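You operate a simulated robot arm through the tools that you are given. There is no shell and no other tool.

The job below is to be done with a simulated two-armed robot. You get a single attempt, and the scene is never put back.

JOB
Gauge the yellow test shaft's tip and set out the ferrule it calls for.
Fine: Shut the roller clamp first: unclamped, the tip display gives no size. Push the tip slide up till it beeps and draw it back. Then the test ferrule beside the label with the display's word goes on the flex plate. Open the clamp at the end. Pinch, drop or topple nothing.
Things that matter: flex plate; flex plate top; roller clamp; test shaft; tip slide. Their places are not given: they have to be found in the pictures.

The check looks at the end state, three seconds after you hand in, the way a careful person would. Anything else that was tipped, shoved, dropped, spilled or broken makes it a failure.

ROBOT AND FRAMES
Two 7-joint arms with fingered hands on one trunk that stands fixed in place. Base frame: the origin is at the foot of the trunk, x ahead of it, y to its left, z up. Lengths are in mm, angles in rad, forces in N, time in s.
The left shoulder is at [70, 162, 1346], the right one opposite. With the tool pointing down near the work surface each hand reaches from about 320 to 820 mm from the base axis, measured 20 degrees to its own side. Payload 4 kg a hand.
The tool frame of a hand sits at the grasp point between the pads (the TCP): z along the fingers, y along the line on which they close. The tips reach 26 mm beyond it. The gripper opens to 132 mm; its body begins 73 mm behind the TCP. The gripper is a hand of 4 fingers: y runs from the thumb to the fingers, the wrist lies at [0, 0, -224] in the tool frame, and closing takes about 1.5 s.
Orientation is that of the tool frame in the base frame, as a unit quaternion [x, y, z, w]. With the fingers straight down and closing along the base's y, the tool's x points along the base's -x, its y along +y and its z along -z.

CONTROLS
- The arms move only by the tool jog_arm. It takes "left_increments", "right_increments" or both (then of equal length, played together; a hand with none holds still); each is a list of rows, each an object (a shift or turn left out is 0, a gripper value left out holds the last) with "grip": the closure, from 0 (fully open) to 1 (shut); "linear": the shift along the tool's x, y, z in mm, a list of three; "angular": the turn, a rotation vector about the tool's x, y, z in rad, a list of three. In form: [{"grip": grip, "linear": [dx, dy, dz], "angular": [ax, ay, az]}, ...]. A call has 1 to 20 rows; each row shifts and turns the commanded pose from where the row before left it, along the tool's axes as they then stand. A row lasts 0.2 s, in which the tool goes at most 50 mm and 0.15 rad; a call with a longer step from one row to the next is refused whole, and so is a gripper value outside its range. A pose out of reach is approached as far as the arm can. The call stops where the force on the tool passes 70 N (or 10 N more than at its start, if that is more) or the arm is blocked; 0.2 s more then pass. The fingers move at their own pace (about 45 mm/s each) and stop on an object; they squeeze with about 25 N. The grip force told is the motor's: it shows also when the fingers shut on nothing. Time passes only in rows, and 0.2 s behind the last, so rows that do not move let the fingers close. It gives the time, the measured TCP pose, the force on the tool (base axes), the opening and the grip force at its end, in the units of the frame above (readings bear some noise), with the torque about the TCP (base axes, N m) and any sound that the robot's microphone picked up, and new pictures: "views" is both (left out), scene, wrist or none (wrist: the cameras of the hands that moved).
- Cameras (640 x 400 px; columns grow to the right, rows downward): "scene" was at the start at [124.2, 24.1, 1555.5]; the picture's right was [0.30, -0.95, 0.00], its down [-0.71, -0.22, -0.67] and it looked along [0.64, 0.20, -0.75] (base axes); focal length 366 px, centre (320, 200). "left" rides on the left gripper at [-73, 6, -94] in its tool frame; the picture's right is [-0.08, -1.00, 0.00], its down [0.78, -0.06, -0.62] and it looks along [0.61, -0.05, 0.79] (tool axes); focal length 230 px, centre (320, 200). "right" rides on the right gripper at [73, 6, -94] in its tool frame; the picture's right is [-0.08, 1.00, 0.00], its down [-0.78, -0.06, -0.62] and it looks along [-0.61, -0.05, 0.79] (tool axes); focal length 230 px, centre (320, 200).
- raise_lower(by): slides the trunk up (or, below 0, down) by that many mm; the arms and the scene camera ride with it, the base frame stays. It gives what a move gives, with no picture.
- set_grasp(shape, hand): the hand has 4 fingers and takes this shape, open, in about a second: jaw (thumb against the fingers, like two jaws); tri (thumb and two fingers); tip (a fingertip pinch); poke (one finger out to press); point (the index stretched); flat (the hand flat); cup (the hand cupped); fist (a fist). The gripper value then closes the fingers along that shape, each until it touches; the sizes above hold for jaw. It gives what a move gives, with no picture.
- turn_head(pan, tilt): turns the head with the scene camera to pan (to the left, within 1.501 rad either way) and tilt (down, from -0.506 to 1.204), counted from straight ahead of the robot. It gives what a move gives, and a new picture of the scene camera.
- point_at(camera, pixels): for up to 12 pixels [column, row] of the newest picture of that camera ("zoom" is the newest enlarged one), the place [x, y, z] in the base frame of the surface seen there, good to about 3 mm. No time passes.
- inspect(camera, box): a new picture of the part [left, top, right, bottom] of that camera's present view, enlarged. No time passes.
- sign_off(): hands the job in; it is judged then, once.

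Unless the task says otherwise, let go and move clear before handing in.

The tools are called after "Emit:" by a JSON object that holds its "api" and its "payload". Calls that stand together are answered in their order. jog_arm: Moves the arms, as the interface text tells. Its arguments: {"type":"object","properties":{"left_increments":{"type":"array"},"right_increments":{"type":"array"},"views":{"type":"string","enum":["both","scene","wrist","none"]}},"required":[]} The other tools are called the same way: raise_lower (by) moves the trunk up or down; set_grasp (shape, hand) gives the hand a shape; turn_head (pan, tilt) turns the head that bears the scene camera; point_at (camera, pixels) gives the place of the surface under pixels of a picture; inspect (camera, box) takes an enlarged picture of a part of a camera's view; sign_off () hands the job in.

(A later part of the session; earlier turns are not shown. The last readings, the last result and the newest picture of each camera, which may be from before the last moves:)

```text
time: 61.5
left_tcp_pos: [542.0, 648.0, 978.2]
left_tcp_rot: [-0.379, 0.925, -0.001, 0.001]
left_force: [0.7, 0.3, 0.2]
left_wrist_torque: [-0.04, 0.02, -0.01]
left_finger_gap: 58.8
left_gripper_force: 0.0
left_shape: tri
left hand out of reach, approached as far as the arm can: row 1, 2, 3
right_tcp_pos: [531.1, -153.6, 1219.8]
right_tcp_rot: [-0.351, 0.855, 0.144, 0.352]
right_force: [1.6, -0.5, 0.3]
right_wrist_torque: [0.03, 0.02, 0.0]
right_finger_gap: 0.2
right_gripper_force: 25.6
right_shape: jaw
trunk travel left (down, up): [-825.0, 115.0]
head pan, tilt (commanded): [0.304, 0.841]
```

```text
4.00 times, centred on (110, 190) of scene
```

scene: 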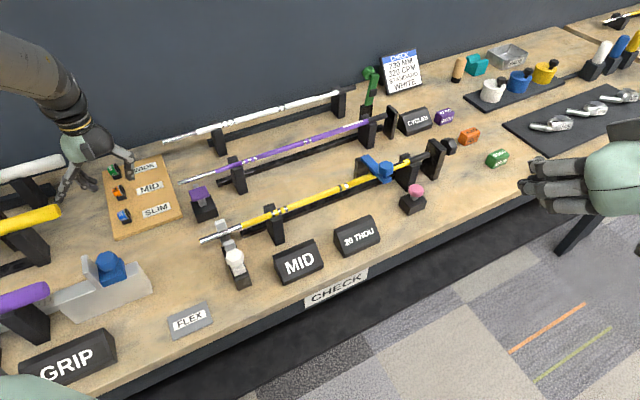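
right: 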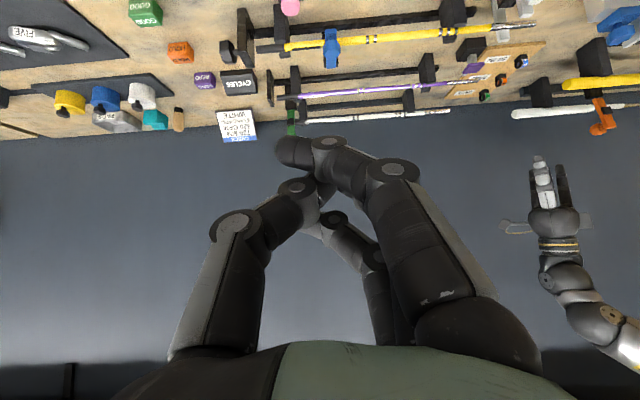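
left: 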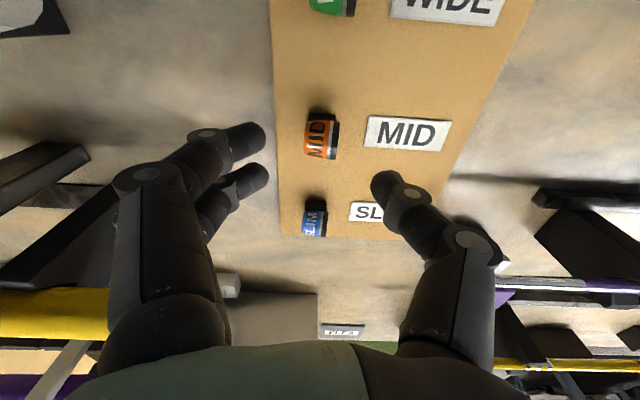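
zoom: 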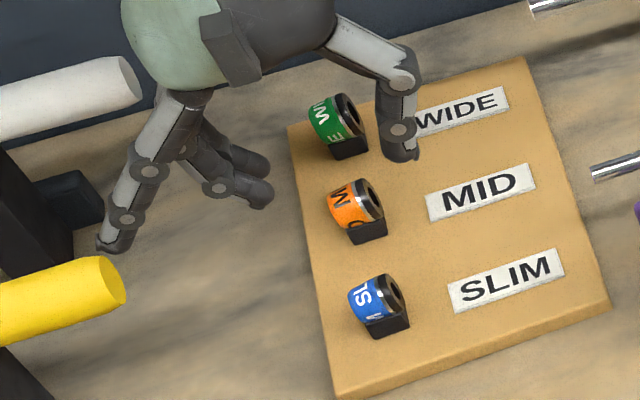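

The arm ran out of length at (542,648,978), because the wrist is now too far below the shoulder for this distance. I'll lift the hand and recentre it, then let the trunk carry it down instead.

Emit:
{"api": "jog_arm", "payload": {"left_increments": [{"linear": [0, 0, -40]}, {"linear": [0, 0, -40]}, {"linear": [-10.3, -2.4, -40]}], "views": "none"}}

Emit:
{"api": "raise_lower", "payload": {"by": -90}}

Emit:
{"api": "jog_arm", "payload": {"left_increments": [{"linear": [0, 0, 0]}], "views": "both"}}

```text
time: 62.3
left_tcp_pos: [548.2, 655.5, 1097.4]
left_tcp_rot: [-0.38, 0.925, -0.002, 0.001]
left_force: [0.1, 0.2, -0.2]
left_wrist_torque: [0.01, 0.03, 0.01]
left_finger_gap: 58.7
left_gripper_force: 0.1
left_shape: tri
right_tcp_pos: [529.9, -154.0, 1219.1]
right_tcp_rot: [-0.351, 0.855, 0.145, 0.352]
right_force: [0.0, 0.1, -0.4]
right_wrist_torque: [0.0, 0.03, 0.02]
right_finger_gap: 0.2
right_gripper_force: 24.6
right_shape: jaw
trunk travel left (down, up): [-825.0, 115.0]
head pan, tilt (commanded): [0.304, 0.841]
```

```text
time: 63.6
left_tcp_pos: [547.6, 655.7, 1007.7]
left_tcp_rot: [-0.38, 0.925, -0.001, 0.001]
left_force: [0.5, 0.5, -0.3]
left_wrist_torque: [0.0, -0.03, -0.01]
left_finger_gap: 58.9
left_gripper_force: 0.0
left_shape: tri
right_tcp_pos: [529.7, -153.6, 1128.8]
right_tcp_rot: [-0.352, 0.855, 0.145, 0.352]
right_force: [-0.9, -0.6, -0.2]
right_wrist_torque: [0.0, -0.01, 0.01]
right_finger_gap: 0.0
right_gripper_force: 24.6
right_shape: jaw
trunk travel left (down, up): [-735.0, 205.0]
head pan, tilt (commanded): [0.304, 0.841]
```

```text
time: 64.0
left_tcp_pos: [547.1, 655.3, 1007.7]
left_tcp_rot: [-0.38, 0.925, -0.002, 0.001]
left_force: [-0.6, -0.5, 0.3]
left_wrist_torque: [-0.02, 0.02, 0.0]
left_finger_gap: 58.6
left_gripper_force: 0.0
left_shape: tri
right_tcp_pos: [529.8, -154.1, 1128.5]
right_tcp_rot: [-0.351, 0.856, 0.143, 0.352]
right_force: [0.3, -0.5, -0.3]
right_wrist_torque: [0.03, 0.01, -0.02]
right_finger_gap: 0.2
right_gripper_force: 24.9
right_shape: jaw
trunk travel left (down, up): [-735.0, 205.0]
head pan, tilt (commanded): [0.304, 0.841]
```

scene: 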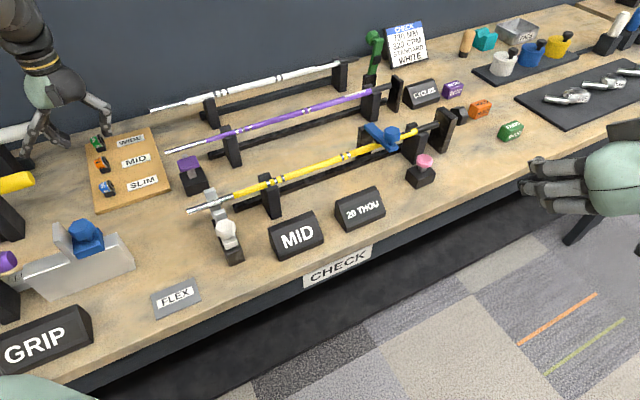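
left: 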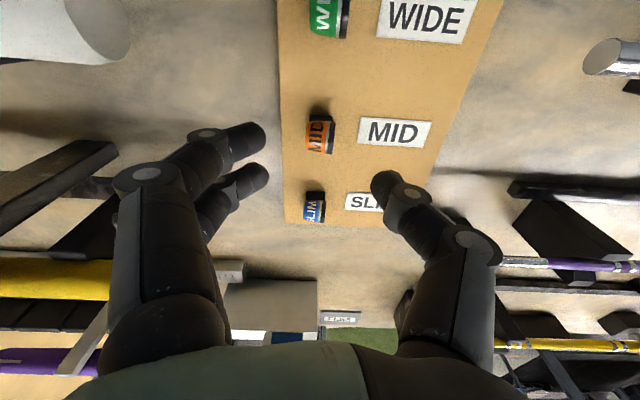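

The hand is at (547,655,1008) with the ferrule at (318,135). I'll correct by a few millimetres to centre on it before the trunk carries the hand lower.

Emit:
{"api": "jog_arm", "payload": {"left_increments": [{"linear": [-2, -4, 0]}], "views": "wrist"}}

Emit:
{"api": "inspect", "payload": {"camera": "left", "box": [270, 80, 390, 200]}}

Emit:
{"api": "point_at", "payload": {"camera": "zoom", "pixels": [[120, 140], [140, 140], [165, 145], [190, 148], [205, 150], [160, 100], [160, 120], [155, 170], [150, 210], [190, 215], [160, 75], [215, 155]]}}

```text
time: 64.4
left_tcp_pos: [552.1, 655.4, 1007.4]
left_tcp_rot: [-0.38, 0.925, -0.002, 0.002]
left_force: [0.6, -0.4, -0.7]
left_wrist_torque: [-0.02, -0.02, 0.0]
left_finger_gap: 58.8
left_gripper_force: 0.1
left_shape: tri
right_tcp_pos: [529.0, -153.1, 1128.1]
right_tcp_rot: [-0.351, 0.855, 0.145, 0.352]
right_force: [0.4, 0.1, -1.0]
right_wrist_torque: [0.02, 0.04, 0.01]
right_finger_gap: 0.0
right_gripper_force: 25.7
right_shape: jaw
trunk travel left (down, up): [-735.0, 205.0]
head pan, tilt (commanded): [0.304, 0.841]
```

left: 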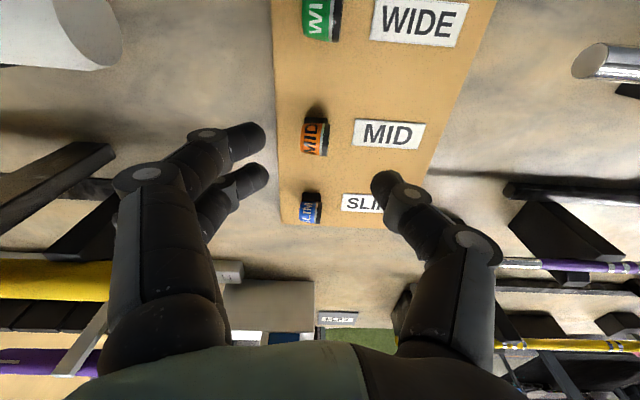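

```text
3.33 times, centred on (330, 140) of left
```

zoom: 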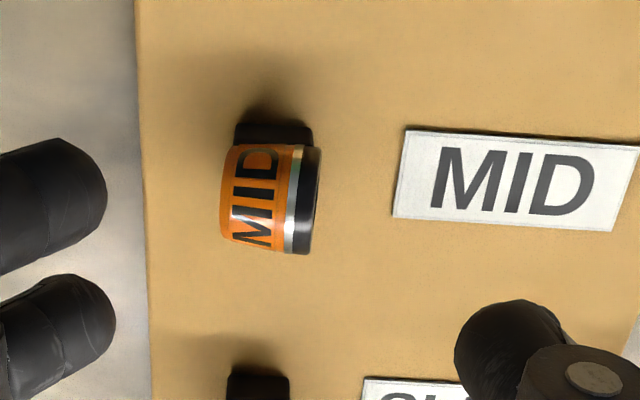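

```text
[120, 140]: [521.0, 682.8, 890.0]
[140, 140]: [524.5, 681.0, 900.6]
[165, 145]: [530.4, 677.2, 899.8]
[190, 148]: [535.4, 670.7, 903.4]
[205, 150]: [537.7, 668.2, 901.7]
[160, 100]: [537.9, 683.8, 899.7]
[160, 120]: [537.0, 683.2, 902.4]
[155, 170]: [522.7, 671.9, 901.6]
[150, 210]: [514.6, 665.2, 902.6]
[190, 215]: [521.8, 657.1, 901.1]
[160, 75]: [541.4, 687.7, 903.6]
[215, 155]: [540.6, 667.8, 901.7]
```

The ferrule's body spans (220–322, 143–255) in this zoom. I'll take points directly on it to settle the last few millimetres.

Emit:
{"api": "point_at", "payload": {"camera": "zoom", "pixels": [[226, 190], [235, 195], [250, 195], [270, 198], [290, 200], [305, 200], [315, 200], [318, 180], [265, 150], [265, 165], [262, 235], [262, 246]]}}

```text
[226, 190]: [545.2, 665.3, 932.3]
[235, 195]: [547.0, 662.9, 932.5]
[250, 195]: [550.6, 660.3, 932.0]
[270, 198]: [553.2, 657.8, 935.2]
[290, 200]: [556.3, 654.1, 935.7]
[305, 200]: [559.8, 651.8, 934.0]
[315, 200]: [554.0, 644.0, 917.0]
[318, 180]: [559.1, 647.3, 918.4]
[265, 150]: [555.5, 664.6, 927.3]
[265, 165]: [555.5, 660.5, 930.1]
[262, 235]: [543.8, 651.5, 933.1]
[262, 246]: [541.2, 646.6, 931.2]
```

Its centre works out at u≈-79, v≈850 along and across the bench, 2–3 mm from the hand's line. I'll make that correction and let the trunk lower the hand 40 mm first.

Emit:
{"api": "jog_arm", "payload": {"left_increments": [{"linear": [2.3, 1.1, 0]}], "views": "none"}}

Emit:
{"api": "raise_lower", "payload": {"by": -40}}

Emit:
{"api": "jog_arm", "payload": {"left_increments": [{"linear": [0, 0, 0]}], "views": "both"}}

Emit:
{"api": "inspect", "payload": {"camera": "left", "box": [220, 90, 420, 250]}}

```text
time: 64.8
left_tcp_pos: [548.9, 653.9, 1007.8]
left_tcp_rot: [-0.38, 0.925, -0.002, 0.0]
left_force: [0.2, -1.0, 0.1]
left_wrist_torque: [-0.05, -0.01, -0.01]
left_finger_gap: 58.7
left_gripper_force: 0.0
left_shape: tri
right_tcp_pos: [530.0, -153.2, 1128.4]
right_tcp_rot: [-0.352, 0.855, 0.145, 0.352]
right_force: [-0.1, 1.1, 0.0]
right_wrist_torque: [-0.02, 0.02, 0.01]
right_finger_gap: 0.0
right_gripper_force: 24.9
right_shape: jaw
trunk travel left (down, up): [-735.0, 205.0]
head pan, tilt (commanded): [0.304, 0.841]
```

```text
time: 65.6
left_tcp_pos: [549.3, 653.2, 967.2]
left_tcp_rot: [-0.38, 0.925, -0.002, 0.001]
left_force: [0.3, 0.5, 0.0]
left_wrist_torque: [0.0, -0.02, 0.04]
left_finger_gap: 58.9
left_gripper_force: 0.1
left_shape: tri
right_tcp_pos: [530.0, -152.7, 1089.1]
right_tcp_rot: [-0.352, 0.855, 0.144, 0.352]
right_force: [0.0, 0.3, 1.0]
right_wrist_torque: [0.0, -0.02, 0.01]
right_finger_gap: 0.2
right_gripper_force: 24.9
right_shape: jaw
trunk travel left (down, up): [-695.0, 245.0]
head pan, tilt (commanded): [0.304, 0.841]
```

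```text
time: 66.0
left_tcp_pos: [549.4, 653.9, 967.5]
left_tcp_rot: [-0.38, 0.925, -0.002, 0.0]
left_force: [0.4, 0.7, -0.1]
left_wrist_torque: [0.0, 0.02, -0.01]
left_finger_gap: 58.9
left_gripper_force: 0.1
left_shape: tri
right_tcp_pos: [529.3, -153.5, 1087.5]
right_tcp_rot: [-0.35, 0.856, 0.145, 0.352]
right_force: [-0.6, 0.2, 0.1]
right_wrist_torque: [0.01, -0.04, 0.01]
right_finger_gap: 0.0
right_gripper_force: 24.8
right_shape: jaw
trunk travel left (down, up): [-695.0, 245.0]
head pan, tilt (commanded): [0.304, 0.841]
```

scene: 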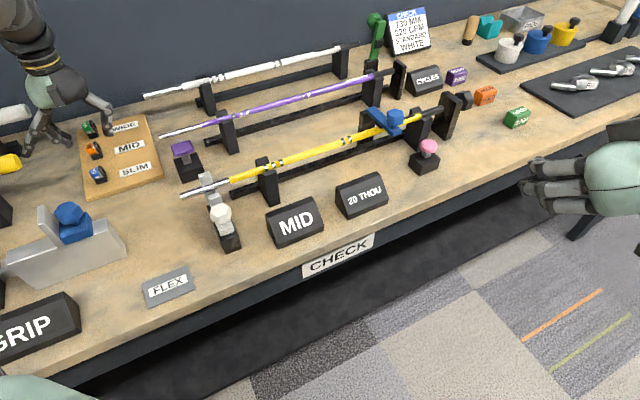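
left: 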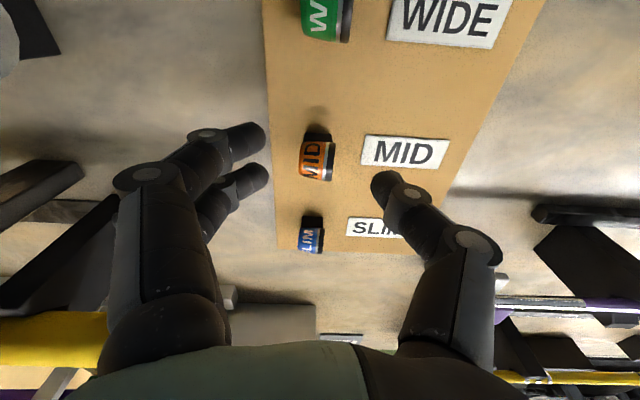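

```text
2.50 times, centred on (320, 170) of left
```

zoom: 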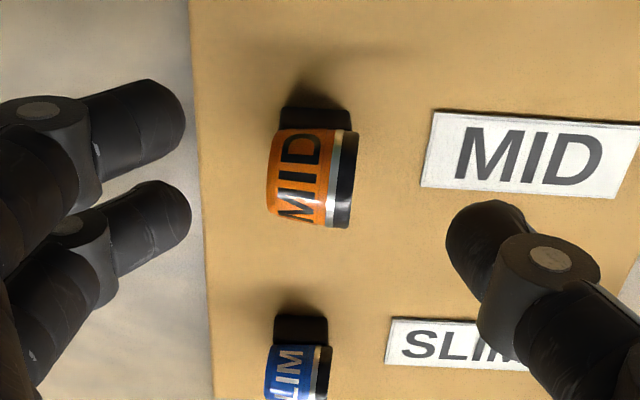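

The ferrule is within 2–3 mm of the pinch line. I'll make a last small correction and let the trunk lower the hand 27 mm, to z≈940.

Emit:
{"api": "jog_arm", "payload": {"left_increments": [{"linear": [1, 2, 0]}], "views": "none"}}

Emit:
{"api": "raise_lower", "payload": {"by": -27}}

Emit:
{"api": "jog_arm", "payload": {"left_increments": [{"linear": [0, 0, 0]}], "views": "both"}}

Emit:
{"api": "inspect", "payload": {"camera": "left", "box": [220, 110, 420, 270]}}

Emit:
{"api": "inspect", "payload": {"camera": "scene", "box": [0, 60, 160, 200]}}

```text
time: 66.4
left_tcp_pos: [547.1, 654.9, 968.4]
left_tcp_rot: [-0.381, 0.925, 0.0, 0.0]
left_force: [-0.3, -0.4, -1.0]
left_wrist_torque: [0.0, 0.01, -0.01]
left_finger_gap: 58.5
left_gripper_force: 0.0
left_shape: tri
right_tcp_pos: [529.3, -153.8, 1089.2]
right_tcp_rot: [-0.352, 0.855, 0.145, 0.352]
right_force: [0.0, -0.9, 0.4]
right_wrist_torque: [0.0, -0.03, 0.0]
right_finger_gap: 0.0
right_gripper_force: 24.9
right_shape: jaw
trunk travel left (down, up): [-695.0, 245.0]
head pan, tilt (commanded): [0.304, 0.841]
```

```text
time: 67.1
left_tcp_pos: [546.9, 654.2, 940.8]
left_tcp_rot: [-0.38, 0.925, -0.002, 0.001]
left_force: [-0.1, 0.4, 1.1]
left_wrist_torque: [-0.01, 0.02, 0.0]
left_finger_gap: 58.6
left_gripper_force: 0.0
left_shape: tri
right_tcp_pos: [529.0, -153.6, 1062.6]
right_tcp_rot: [-0.352, 0.855, 0.145, 0.352]
right_force: [0.9, 0.6, 0.5]
right_wrist_torque: [0.0, 0.0, -0.02]
right_finger_gap: 0.0
right_gripper_force: 25.1
right_shape: jaw
trunk travel left (down, up): [-668.0, 272.0]
head pan, tilt (commanded): [0.304, 0.841]
```

```text
time: 67.5
left_tcp_pos: [548.4, 654.8, 940.4]
left_tcp_rot: [-0.38, 0.925, -0.001, 0.001]
left_force: [-0.3, 0.8, -0.3]
left_wrist_torque: [0.02, 0.0, 0.01]
left_finger_gap: 58.7
left_gripper_force: 0.1
left_shape: tri
right_tcp_pos: [530.6, -153.2, 1061.2]
right_tcp_rot: [-0.351, 0.855, 0.145, 0.352]
right_force: [-0.7, -0.6, -0.3]
right_wrist_torque: [0.04, 0.01, -0.01]
right_finger_gap: 0.0
right_gripper_force: 25.2
right_shape: jaw
trunk travel left (down, up): [-668.0, 272.0]
head pan, tilt (commanded): [0.304, 0.841]
```

scene: 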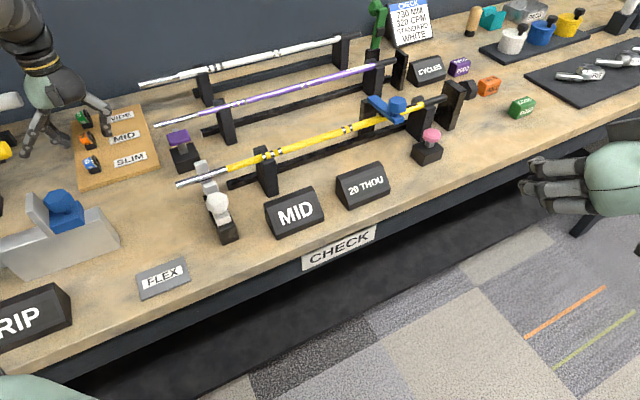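
left: 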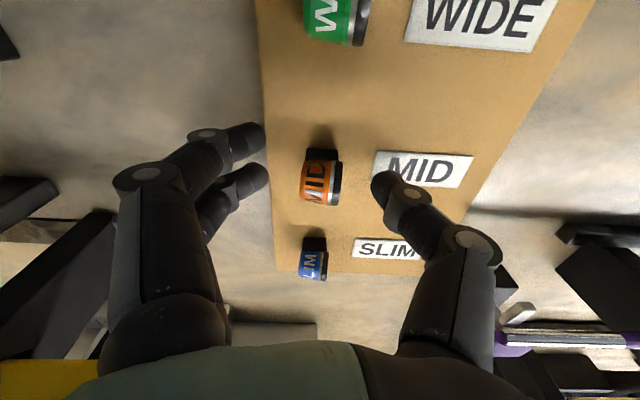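

```text
2.50 times, centred on (320, 190) of left
```

zoom: 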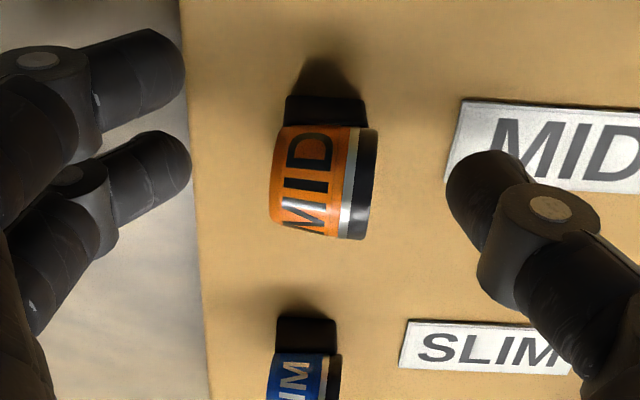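

```text
2.86 times, centred on (80, 130) of scene
```

zoom: 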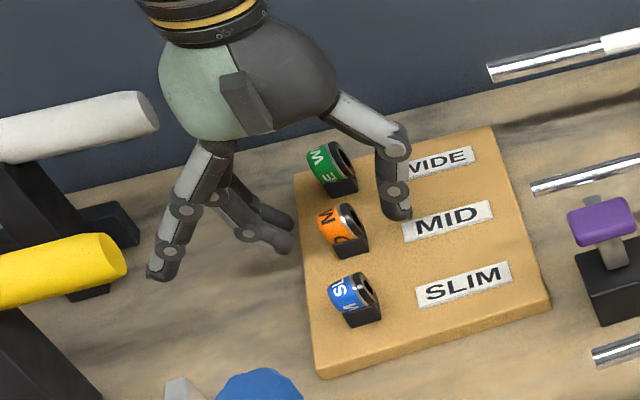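

The ferrule sits at (321,183) in the left image, right on the pinch line, with everything clear. I'll close the fingers on it gradually.

Emit:
{"api": "jog_arm", "payload": {"left_increments": [{"grip": 0.65}, {"grip": 0.72}, {"grip": 0.78}, {"grip": 0.82}, {"grip": 0.86}, {"grip": 0.9}, {"grip": 0.95}, {"grip": 0.95}], "views": "both"}}

Emit:
{"api": "inspect", "payload": {"camera": "left", "box": [220, 110, 420, 270]}}

Emit:
{"api": "inspect", "payload": {"camera": "scene", "box": [40, 80, 140, 180]}}

```text
time: 69.3
left_tcp_pos: [546.3, 654.7, 940.5]
left_tcp_rot: [-0.381, 0.925, -0.002, 0.0]
left_force: [-0.3, -0.5, 0.0]
left_wrist_torque: [0.0, -0.05, 0.0]
left_finger_gap: 2.7
left_gripper_force: 25.5
left_shape: tri
right_tcp_pos: [530.7, -154.5, 1062.4]
right_tcp_rot: [-0.352, 0.855, 0.144, 0.352]
right_force: [-0.6, -0.2, -1.0]
right_wrist_torque: [-0.01, -0.01, 0.02]
right_finger_gap: 0.0
right_gripper_force: 25.4
right_shape: jaw
trunk travel left (down, up): [-668.0, 272.0]
head pan, tilt (commanded): [0.304, 0.841]
```

scene: 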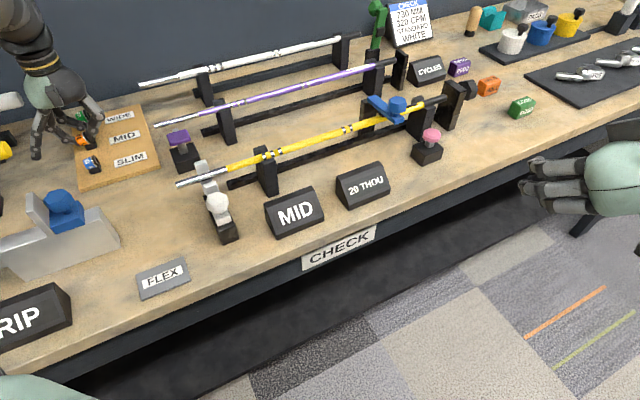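
left: 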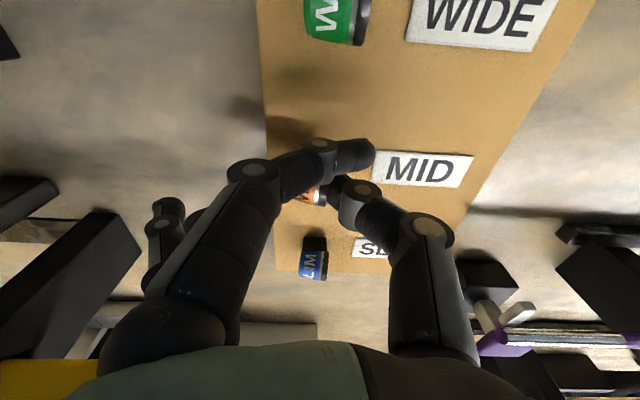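

```text
2.50 times, centred on (320, 190) of left
```

zoom: 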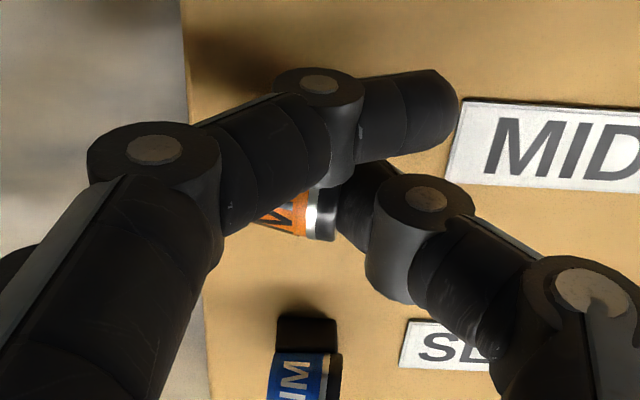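

```text
4.00 times, centred on (90, 130) of scene
```

zoom: 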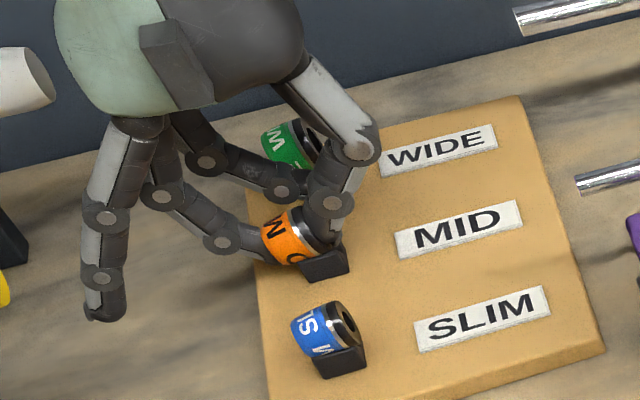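

The middle finger and thumb hold the ferrule by its two ends, with the other finger passing harmlessly behind. I'll lift a little and check it comes along.

Emit:
{"api": "jog_arm", "payload": {"left_increments": [{"linear": [0, 0, -4]}, {"linear": [0, 0, -6]}, {"linear": [0, 0, -10]}, {"linear": [0, 0, -10]}], "views": "both"}}

Emit:
{"api": "inspect", "payload": {"camera": "scene", "box": [40, 80, 140, 180]}}

Emit:
{"api": "inspect", "payload": {"camera": "left", "box": [220, 110, 420, 270]}}

```text
time: 70.3
left_tcp_pos: [546.4, 654.8, 970.3]
left_tcp_rot: [-0.38, 0.925, -0.002, 0.001]
left_force: [-0.4, 0.8, -0.5]
left_wrist_torque: [0.04, 0.02, -0.02]
left_finger_gap: 2.2
left_gripper_force: 25.2
left_shape: tri
right_tcp_pos: [530.0, -154.1, 1061.7]
right_tcp_rot: [-0.352, 0.855, 0.144, 0.352]
right_force: [-0.4, 0.7, -0.2]
right_wrist_torque: [0.02, 0.01, -0.02]
right_finger_gap: 0.0
right_gripper_force: 25.4
right_shape: jaw
trunk travel left (down, up): [-668.0, 272.0]
head pan, tilt (commanded): [0.304, 0.841]
```

scene: 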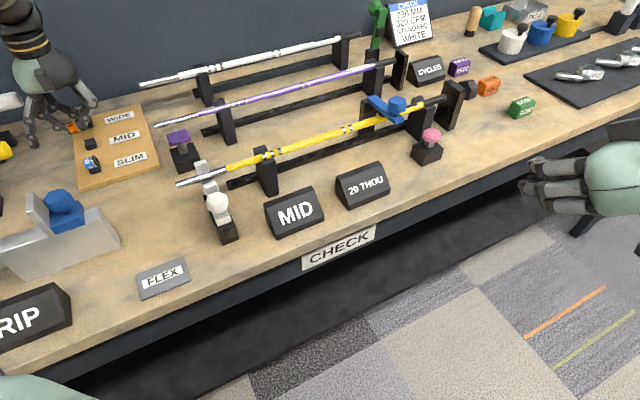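
left: 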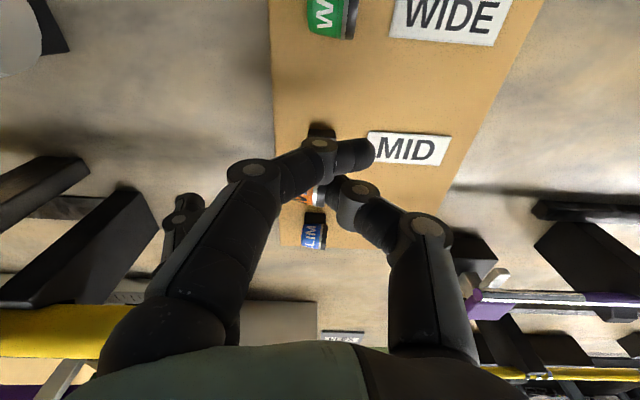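

```text
4.00 times, centred on (90, 130) of scene
```

zoom: 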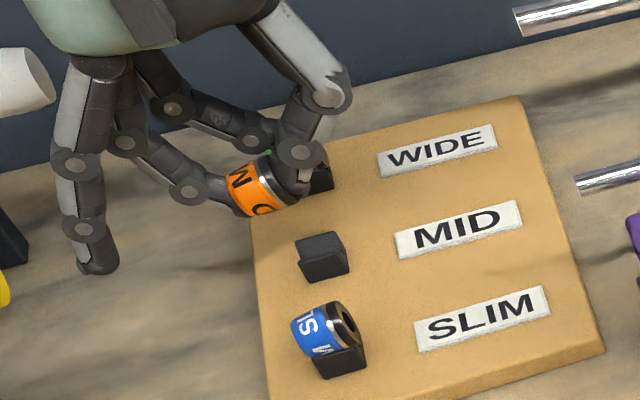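

```text
2.50 times, centred on (320, 190) of left
```

zoom: 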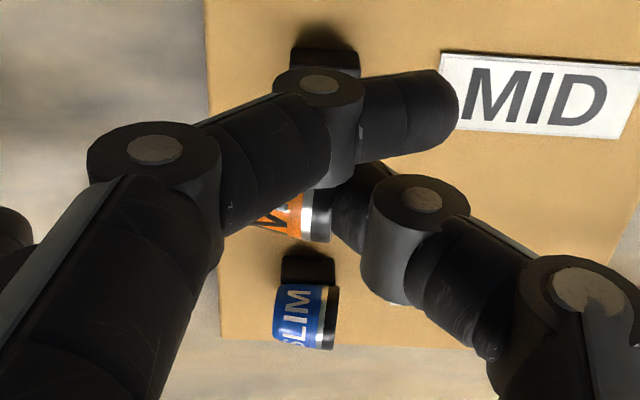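

The orange ferrule is lifted cleanly and its cradle stayed in place. I'll raise the trunk to carry the hand well above everything before crossing to the flex plate.

Emit:
{"api": "raise_lower", "payload": {"by": 130}}

Emit:
{"api": "jog_arm", "payload": {"left_increments": [{"linear": [0, 0, 0]}], "views": "both"}}

Emit:
{"api": "point_at", "payload": {"camera": "scene", "pixels": [[98, 265], [110, 258], [60, 300], [100, 300], [140, 290], [30, 290], [60, 350], [185, 320]]}}

```text
time: 71.9
left_tcp_pos: [547.3, 653.3, 1101.4]
left_tcp_rot: [-0.38, 0.925, -0.001, 0.0]
left_force: [-0.4, 0.2, -0.1]
left_wrist_torque: [0.04, 0.01, -0.03]
left_finger_gap: 2.1
left_gripper_force: 25.1
left_shape: tri
right_tcp_pos: [529.7, -154.9, 1190.9]
right_tcp_rot: [-0.352, 0.855, 0.145, 0.352]
right_force: [-1.1, -0.1, 1.2]
right_wrist_torque: [0.01, 0.0, -0.02]
right_finger_gap: 0.0
right_gripper_force: 25.0
right_shape: jaw
trunk travel left (down, up): [-798.0, 142.0]
head pan, tilt (commanded): [0.304, 0.841]
```

```text
time: 72.3
left_tcp_pos: [548.5, 654.4, 1101.3]
left_tcp_rot: [-0.38, 0.925, -0.001, 0.001]
left_force: [0.5, -0.1, 0.8]
left_wrist_torque: [-0.02, -0.01, -0.03]
left_finger_gap: 2.2
left_gripper_force: 25.0
left_shape: tri
right_tcp_pos: [530.1, -154.7, 1192.3]
right_tcp_rot: [-0.352, 0.855, 0.145, 0.352]
right_force: [0.3, -0.2, 0.3]
right_wrist_torque: [-0.01, -0.01, -0.03]
right_finger_gap: 0.0
right_gripper_force: 25.6
right_shape: jaw
trunk travel left (down, up): [-798.0, 142.0]
head pan, tilt (commanded): [0.304, 0.841]
```

scene: 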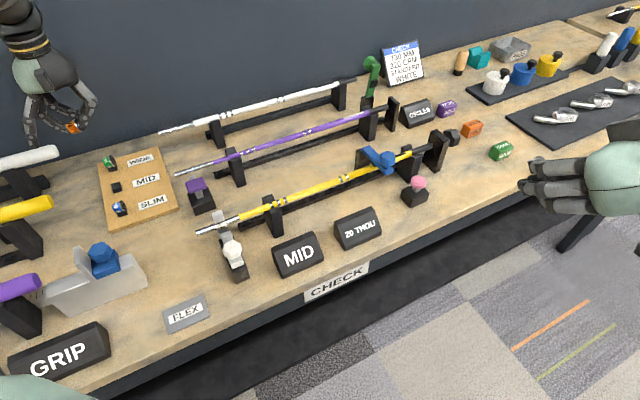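
left: 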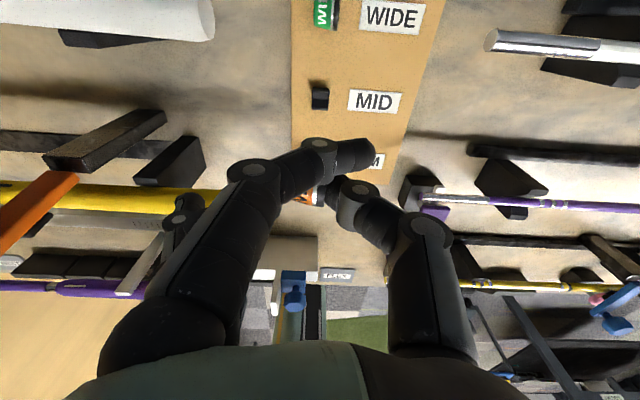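

```text
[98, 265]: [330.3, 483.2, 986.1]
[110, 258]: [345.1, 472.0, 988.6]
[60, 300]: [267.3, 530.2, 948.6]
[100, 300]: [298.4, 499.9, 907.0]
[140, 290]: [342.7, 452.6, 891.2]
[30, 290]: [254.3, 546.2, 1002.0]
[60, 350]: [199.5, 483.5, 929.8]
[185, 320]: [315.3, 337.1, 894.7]
```

The ferrule (72,127) is carried high above the bench. I'll locate the splayed finger and the right edge of the GRIP parts to be sure nothing is touched when lowering at the flex plate.

Emit:
{"api": "inspect", "payload": {"camera": "scene", "box": [0, 60, 140, 160]}}

Emit:
{"api": "point_at", "payload": {"camera": "zoom", "pixels": [[140, 375], [148, 350], [330, 305], [300, 290], [350, 290], [320, 325]]}}

Emit:
{"api": "point_at", "payload": {"camera": "scene", "pixels": [[108, 330], [104, 325], [110, 352], [145, 285], [135, 262], [120, 265], [165, 318], [168, 330], [203, 297], [209, 314], [186, 313]]}}

```text
4.00 times, centred on (70, 110) of scene
```

zoom: 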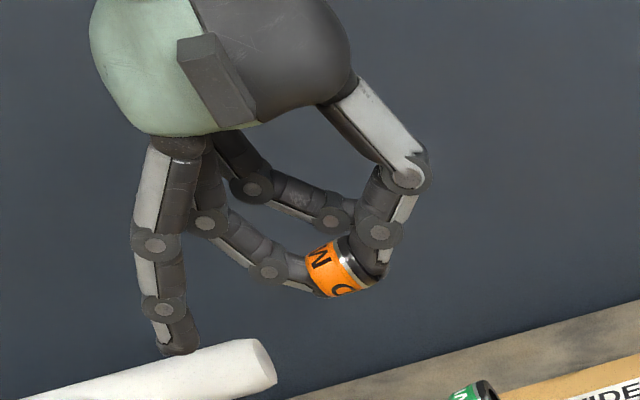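

```text
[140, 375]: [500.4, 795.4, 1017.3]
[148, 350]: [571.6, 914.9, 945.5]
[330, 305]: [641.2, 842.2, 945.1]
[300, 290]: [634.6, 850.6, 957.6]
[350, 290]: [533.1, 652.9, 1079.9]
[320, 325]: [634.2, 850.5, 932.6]
```

```text
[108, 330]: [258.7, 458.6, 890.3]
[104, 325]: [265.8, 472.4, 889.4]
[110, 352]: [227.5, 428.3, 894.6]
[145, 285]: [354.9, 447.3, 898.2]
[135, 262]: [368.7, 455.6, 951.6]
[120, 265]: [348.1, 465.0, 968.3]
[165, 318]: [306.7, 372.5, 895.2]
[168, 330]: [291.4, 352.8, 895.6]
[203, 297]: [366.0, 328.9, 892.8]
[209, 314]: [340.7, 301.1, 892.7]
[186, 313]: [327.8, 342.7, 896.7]
```

I'll measure the splayed finger itself for its offset from the grasp point.

Emit:
{"api": "point_at", "payload": {"camera": "zoom", "pixels": [[180, 335], [175, 345], [165, 308], [156, 245], [335, 270], [350, 255], [320, 262], [340, 290]]}}

```text
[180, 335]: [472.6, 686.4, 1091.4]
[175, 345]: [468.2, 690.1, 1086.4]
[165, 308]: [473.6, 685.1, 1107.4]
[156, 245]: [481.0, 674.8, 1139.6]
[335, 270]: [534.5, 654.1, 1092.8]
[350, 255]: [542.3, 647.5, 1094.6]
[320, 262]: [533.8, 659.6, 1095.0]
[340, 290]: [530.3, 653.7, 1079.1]
```

The splayed fingertip hangs about 20 mm below the grasp point, while the ferrule's bottom hangs about 31 mm below. So the ferrule will touch the plate first, with room to spare on the left. I'll carry it halfway across now.

Emit:
{"api": "jog_arm", "payload": {"left_increments": [{"linear": [25, -4.4, 0]}, {"linear": [38, -6.6, 0]}, {"linear": [38, -6.6, 0]}, {"linear": [38, -6.6, 0]}, {"linear": [38, -6.6, 0]}, {"linear": [38, -6.6, 0]}], "views": "both"}}

```text
time: 73.7
left_tcp_pos: [418.5, 475.8, 1101.1]
left_tcp_rot: [-0.38, 0.925, -0.001, 0.002]
left_force: [0.6, 0.2, 0.0]
left_wrist_torque: [0.01, 0.01, 0.0]
left_finger_gap: 2.5
left_gripper_force: 25.0
left_shape: tri
right_tcp_pos: [529.6, -154.4, 1192.8]
right_tcp_rot: [-0.351, 0.855, 0.144, 0.353]
right_force: [0.1, -0.5, 0.5]
right_wrist_torque: [-0.02, -0.01, 0.0]
right_finger_gap: 0.0
right_gripper_force: 24.8
right_shape: jaw
trunk travel left (down, up): [-798.0, 142.0]
head pan, tilt (commanded): [0.304, 0.841]
```

scene: 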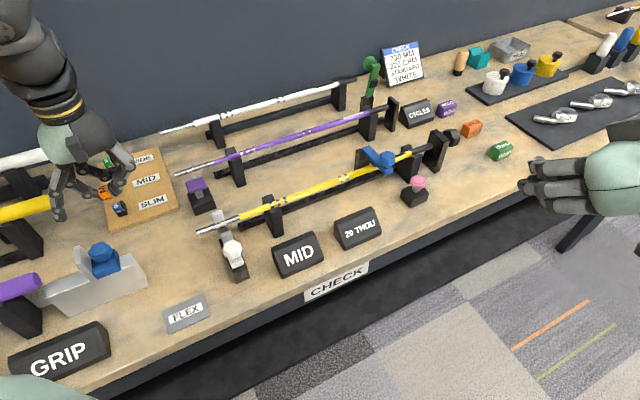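
left: 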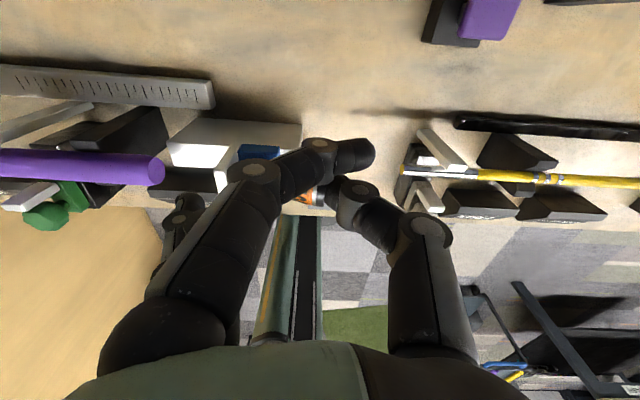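

The ferrule is still held (at (310,195) in the left camera) and the path ahead is clear. I'll carry on to above the flex plate.

Emit:
{"api": "jog_arm", "payload": {"left_increments": [{"linear": [38, -7.1, 0]}, {"linear": [38, -7.1, 0]}, {"linear": [38, -7.1, 0]}, {"linear": [30, -5.6, 0]}, {"linear": [17.3, -3.2, 0]}], "views": "both"}}

```text
time: 74.9
left_tcp_pos: [327.0, 342.2, 1102.2]
left_tcp_rot: [-0.381, 0.925, -0.002, 0.001]
left_force: [-0.4, -0.5, 1.2]
left_wrist_torque: [0.05, -0.02, 0.0]
left_finger_gap: 2.3
left_gripper_force: 25.0
left_shape: tri
right_tcp_pos: [528.5, -152.8, 1192.1]
right_tcp_rot: [-0.352, 0.855, 0.145, 0.353]
right_force: [0.6, 0.6, 0.3]
right_wrist_torque: [0.0, -0.01, 0.0]
right_finger_gap: 0.0
right_gripper_force: 25.0
right_shape: jaw
trunk travel left (down, up): [-798.0, 142.0]
head pan, tilt (commanded): [0.304, 0.841]
```

scene: 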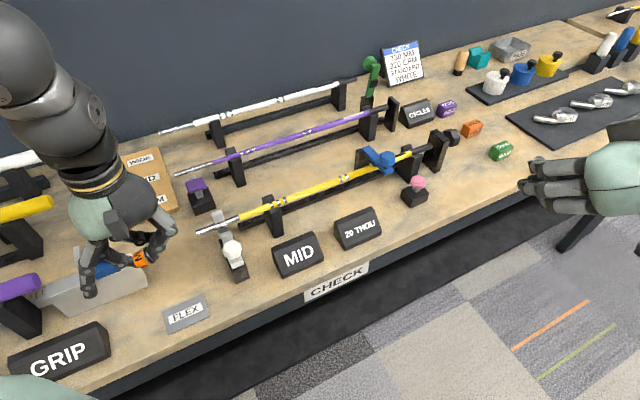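
left: 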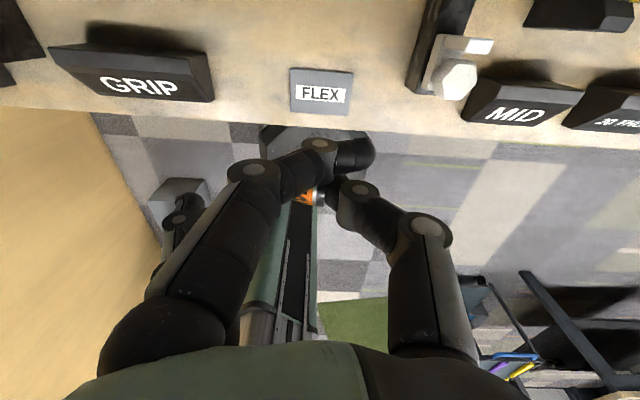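

The hand is over the flex plate: the plate's centre (320,92) matches the spot straight below the grasp point. I'll measure the plate from here to fine-tune the placement.

Emit:
{"api": "inspect", "payload": {"camera": "left", "box": [260, 40, 400, 130]}}

Emit:
{"api": "point_at", "payload": {"camera": "left", "pixels": [[293, 71], [351, 75], [348, 112], [294, 109], [320, 76], [320, 92], [320, 108], [296, 91], [348, 93]]}}

```text
4.44 times, centred on (330, 85) of left
```

zoom: 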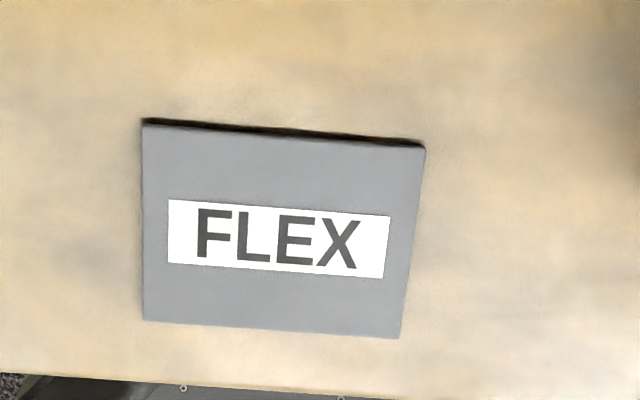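

```text
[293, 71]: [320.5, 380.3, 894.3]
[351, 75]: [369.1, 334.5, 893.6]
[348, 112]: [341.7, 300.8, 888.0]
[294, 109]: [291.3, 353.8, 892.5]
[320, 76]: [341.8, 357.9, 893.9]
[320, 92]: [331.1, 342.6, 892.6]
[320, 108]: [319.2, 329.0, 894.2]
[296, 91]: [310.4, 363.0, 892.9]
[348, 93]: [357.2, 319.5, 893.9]
```

The plate's centre is about (331,342) with its top near z=894, so I'm within 2 mm. I'll make that small correction and let the trunk lower the hand most of the way.

Emit:
{"api": "jog_arm", "payload": {"left_increments": [{"linear": [-1.6, -0.5, 0]}], "views": "none"}}

Emit:
{"api": "raise_lower", "payload": {"by": -120}}

Emit:
{"api": "jog_arm", "payload": {"left_increments": [{"linear": [0, 0, 0]}], "views": "both"}}

Emit:
{"api": "inspect", "payload": {"camera": "scene", "box": [40, 180, 240, 340]}}

```text
time: 75.3
left_tcp_pos: [328.9, 343.9, 1103.3]
left_tcp_rot: [-0.381, 0.925, -0.002, 0.001]
left_force: [0.3, -0.8, 0.8]
left_wrist_torque: [0.0, 0.02, 0.02]
left_finger_gap: 2.3
left_gripper_force: 24.9
left_shape: tri
right_tcp_pos: [530.7, -153.2, 1191.2]
right_tcp_rot: [-0.352, 0.855, 0.145, 0.352]
right_force: [-0.2, -0.5, -0.4]
right_wrist_torque: [0.0, 0.0, 0.04]
right_finger_gap: 0.0
right_gripper_force: 24.8
right_shape: jaw
trunk travel left (down, up): [-798.0, 142.0]
head pan, tilt (commanded): [0.304, 0.841]
```

```text
time: 76.8
left_tcp_pos: [328.1, 342.5, 980.9]
left_tcp_rot: [-0.38, 0.925, -0.001, 0.001]
left_force: [-0.1, 0.8, -0.4]
left_wrist_torque: [0.0, 0.02, 0.0]
left_finger_gap: 2.3
left_gripper_force: 25.2
left_shape: tri
right_tcp_pos: [528.4, -154.6, 1072.3]
right_tcp_rot: [-0.352, 0.855, 0.145, 0.352]
right_force: [0.5, 0.4, -0.8]
right_wrist_torque: [-0.01, 0.0, -0.01]
right_finger_gap: 0.0
right_gripper_force: 25.2
right_shape: jaw
trunk travel left (down, up): [-678.0, 262.0]
head pan, tilt (commanded): [0.304, 0.841]
```

```text
time: 77.2
left_tcp_pos: [328.8, 343.9, 981.6]
left_tcp_rot: [-0.38, 0.925, -0.001, 0.001]
left_force: [-0.6, -0.2, -0.6]
left_wrist_torque: [0.02, 0.01, -0.02]
left_finger_gap: 2.2
left_gripper_force: 25.2
left_shape: tri
right_tcp_pos: [530.5, -153.9, 1071.3]
right_tcp_rot: [-0.352, 0.855, 0.145, 0.352]
right_force: [0.1, -0.1, 0.4]
right_wrist_torque: [0.03, 0.0, -0.02]
right_finger_gap: 0.0
right_gripper_force: 24.9
right_shape: jaw
trunk travel left (down, up): [-678.0, 262.0]
head pan, tilt (commanded): [0.304, 0.841]
```

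scene: 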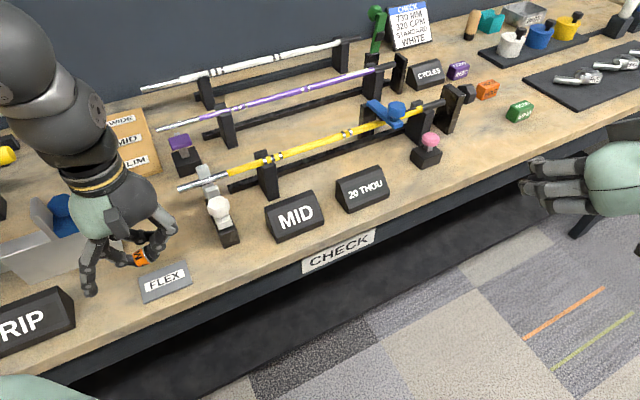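
left: 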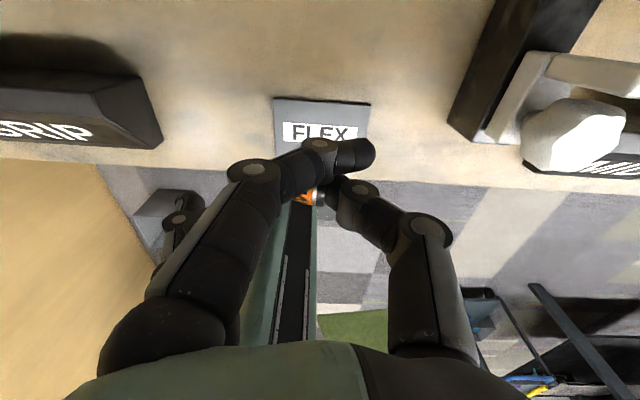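

```text
2.50 times, centred on (140, 260) of scene
```

zoom: 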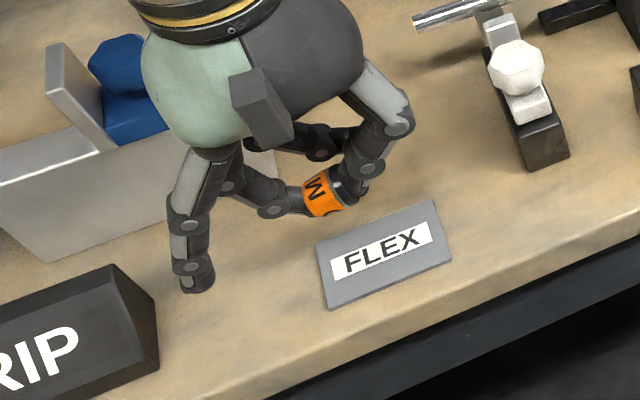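

The ferrule hangs right above the FLEX plate and the splayed finger clears the GRIP display. I'll lower with the arm to about z=940.

Emit:
{"api": "jog_arm", "payload": {"left_increments": [{"linear": [0, 0, 15]}, {"linear": [0, 0, 15]}, {"linear": [0, 0, 10]}], "views": "both"}}

Emit:
{"api": "inspect", "payload": {"camera": "scene", "box": [60, 200, 220, 320]}}

```text
time: 78.0
left_tcp_pos: [328.6, 343.6, 942.6]
left_tcp_rot: [-0.38, 0.925, -0.001, 0.002]
left_force: [-0.2, -0.2, -0.3]
left_wrist_torque: [-0.02, -0.01, 0.02]
left_finger_gap: 2.4
left_gripper_force: 25.2
left_shape: tri
right_tcp_pos: [529.9, -152.9, 1071.6]
right_tcp_rot: [-0.352, 0.855, 0.145, 0.352]
right_force: [0.3, 0.3, 0.4]
right_wrist_torque: [0.01, 0.03, -0.02]
right_finger_gap: 0.2
right_gripper_force: 24.9
right_shape: jaw
trunk travel left (down, up): [-678.0, 262.0]
head pan, tilt (commanded): [0.304, 0.841]
```

scene: 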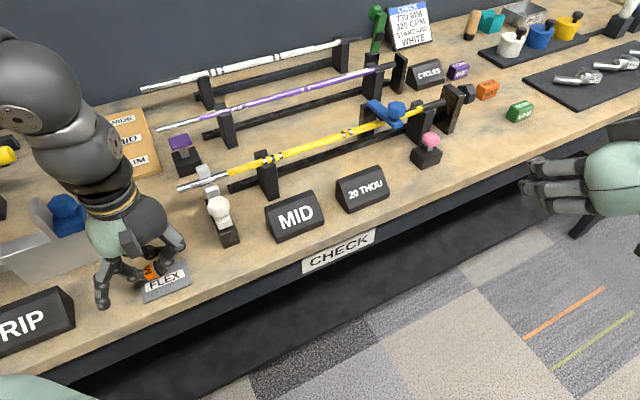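
left: 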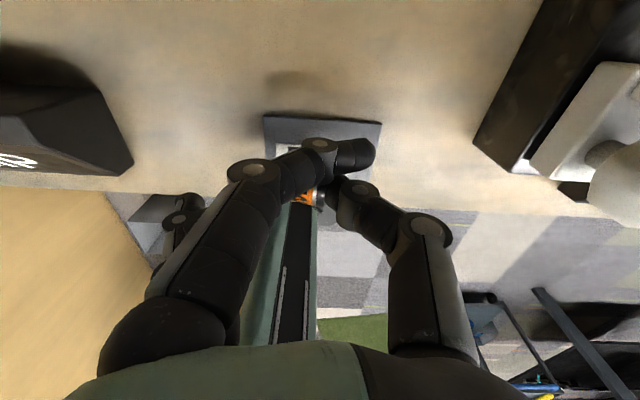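

```text
3.33 times, centred on (140, 260) of scene
```

zoom: 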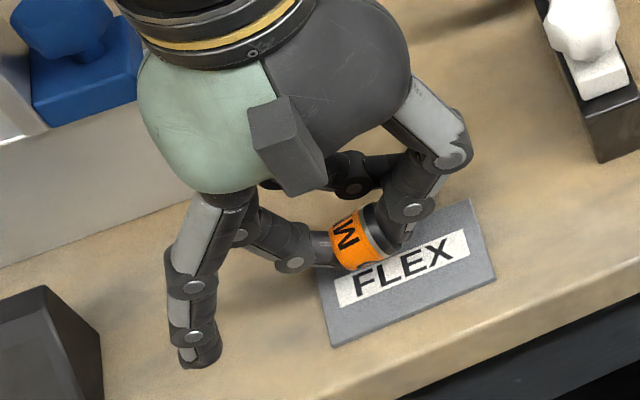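

The ferrule is over the plate and lined up with it. I'll go down in small steps, watching the upward force for contact.

Emit:
{"api": "jog_arm", "payload": {"left_increments": [{"linear": [0, 0, 4]}, {"linear": [0, 0, 4]}, {"linear": [0, 0, 3]}], "views": "wrist"}}

Emit:
{"api": "inspect", "payload": {"camera": "scene", "box": [100, 220, 220, 320]}}

```text
time: 78.8
left_tcp_pos: [330.0, 343.6, 931.1]
left_tcp_rot: [-0.38, 0.925, -0.002, 0.001]
left_force: [-0.2, 0.6, -0.3]
left_wrist_torque: [0.0, 0.01, 0.0]
left_finger_gap: 2.2
left_gripper_force: 25.0
left_shape: tri
right_tcp_pos: [529.7, -153.2, 1072.0]
right_tcp_rot: [-0.351, 0.856, 0.144, 0.351]
right_force: [0.3, 0.5, 0.2]
right_wrist_torque: [-0.02, -0.02, 0.0]
right_finger_gap: 0.0
right_gripper_force: 24.9
right_shape: jaw
trunk travel left (down, up): [-678.0, 262.0]
head pan, tilt (commanded): [0.304, 0.841]
```

left: 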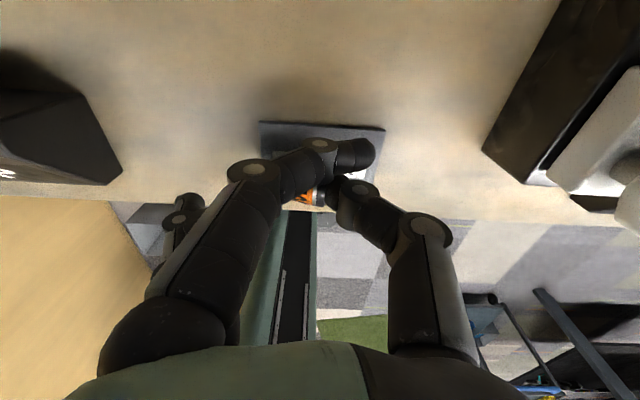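

```text
4.00 times, centred on (160, 270) of scene
```

zoom: 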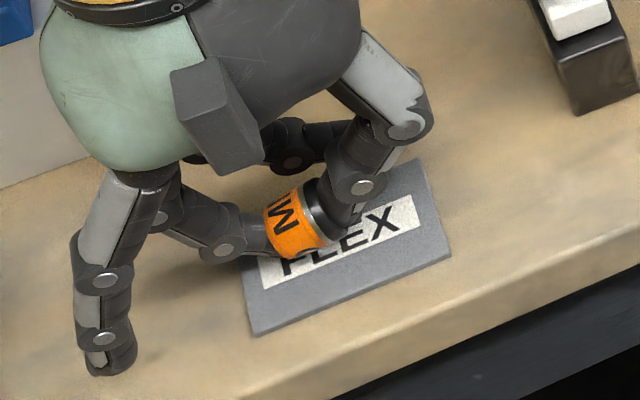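

There is no contact yet at z=931, with the ferrule just above the plate. I'll continue in 1.5 mm steps.

Emit:
{"api": "jog_arm", "payload": {"left_increments": [{"linear": [0, 0, 1.5]}, {"linear": [0, 0, 1.5]}, {"linear": [0, 0, 1.5]}], "views": "none"}}

```text
time: 79.6
left_tcp_pos: [329.4, 343.4, 926.7]
left_tcp_rot: [-0.38, 0.925, -0.002, 0.001]
left_force: [-0.6, -0.4, -0.6]
left_wrist_torque: [-0.01, 0.02, 0.01]
left_finger_gap: 2.3
left_gripper_force: 24.9
left_shape: tri
right_tcp_pos: [530.3, -154.5, 1071.2]
right_tcp_rot: [-0.351, 0.855, 0.145, 0.352]
right_force: [0.7, -0.2, 0.1]
right_wrist_torque: [-0.01, 0.03, 0.02]
right_finger_gap: 0.4
right_gripper_force: 25.4
right_shape: jaw
trunk travel left (down, up): [-678.0, 262.0]
head pan, tilt (commanded): [0.304, 0.841]
```

Still no contact at z=926.7. I'll keep going in 1 mm steps.

Emit:
{"api": "jog_arm", "payload": {"left_increments": [{"linear": [0, 0, 1]}, {"linear": [0, 0, 1]}, {"linear": [0, 0, 1]}], "views": "both"}}

Emit:
{"api": "inspect", "payload": {"camera": "scene", "box": [110, 230, 210, 310]}}

```text
time: 80.4
left_tcp_pos: [329.6, 344.2, 922.5]
left_tcp_rot: [-0.38, 0.925, -0.002, 0.001]
left_force: [0.2, 1.0, -0.3]
left_wrist_torque: [-0.03, -0.01, -0.02]
left_finger_gap: 2.5
left_gripper_force: 24.8
left_shape: tri
right_tcp_pos: [529.5, -154.6, 1071.1]
right_tcp_rot: [-0.352, 0.856, 0.144, 0.351]
right_force: [0.0, -0.4, -0.5]
right_wrist_torque: [0.02, -0.03, 0.0]
right_finger_gap: 0.0
right_gripper_force: 25.5
right_shape: jaw
trunk travel left (down, up): [-678.0, 262.0]
head pan, tilt (commanded): [0.304, 0.841]
```

scene: 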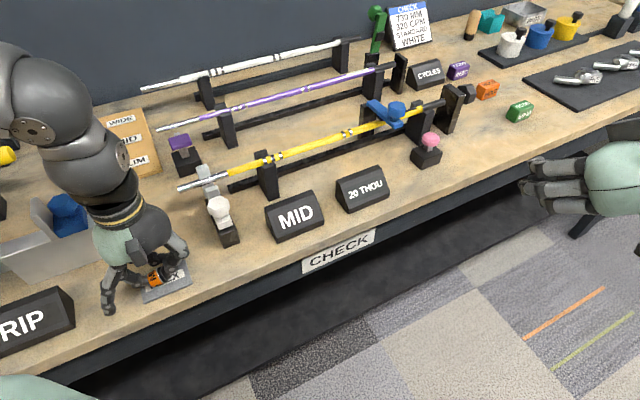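
left: 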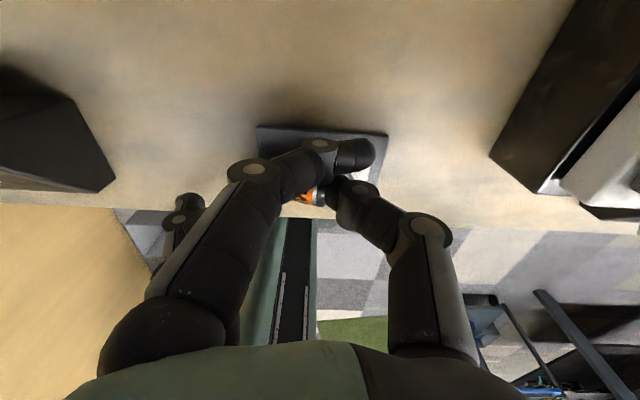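

```text
5.00 times, centred on (160, 270) of scene
```

zoom: 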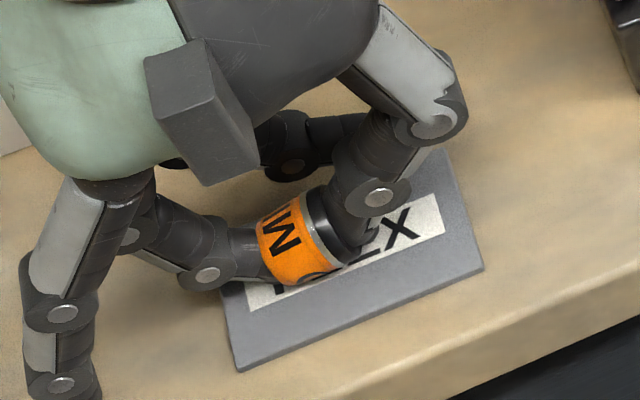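

There is still no contact at z=922.5. I'll measure the ferrule's lower edge against the plate.

Emit:
{"api": "point_at", "payload": {"camera": "zoom", "pixels": [[282, 215], [285, 235], [290, 255], [298, 275], [303, 283], [310, 300], [320, 245], [330, 262], [270, 350], [450, 270]]}}

```text
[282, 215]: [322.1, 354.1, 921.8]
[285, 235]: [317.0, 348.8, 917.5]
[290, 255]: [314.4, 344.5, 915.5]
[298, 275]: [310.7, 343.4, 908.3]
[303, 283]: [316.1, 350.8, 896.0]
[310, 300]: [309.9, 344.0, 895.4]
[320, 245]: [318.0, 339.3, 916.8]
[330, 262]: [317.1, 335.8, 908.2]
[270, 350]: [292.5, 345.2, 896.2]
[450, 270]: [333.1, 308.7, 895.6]
```

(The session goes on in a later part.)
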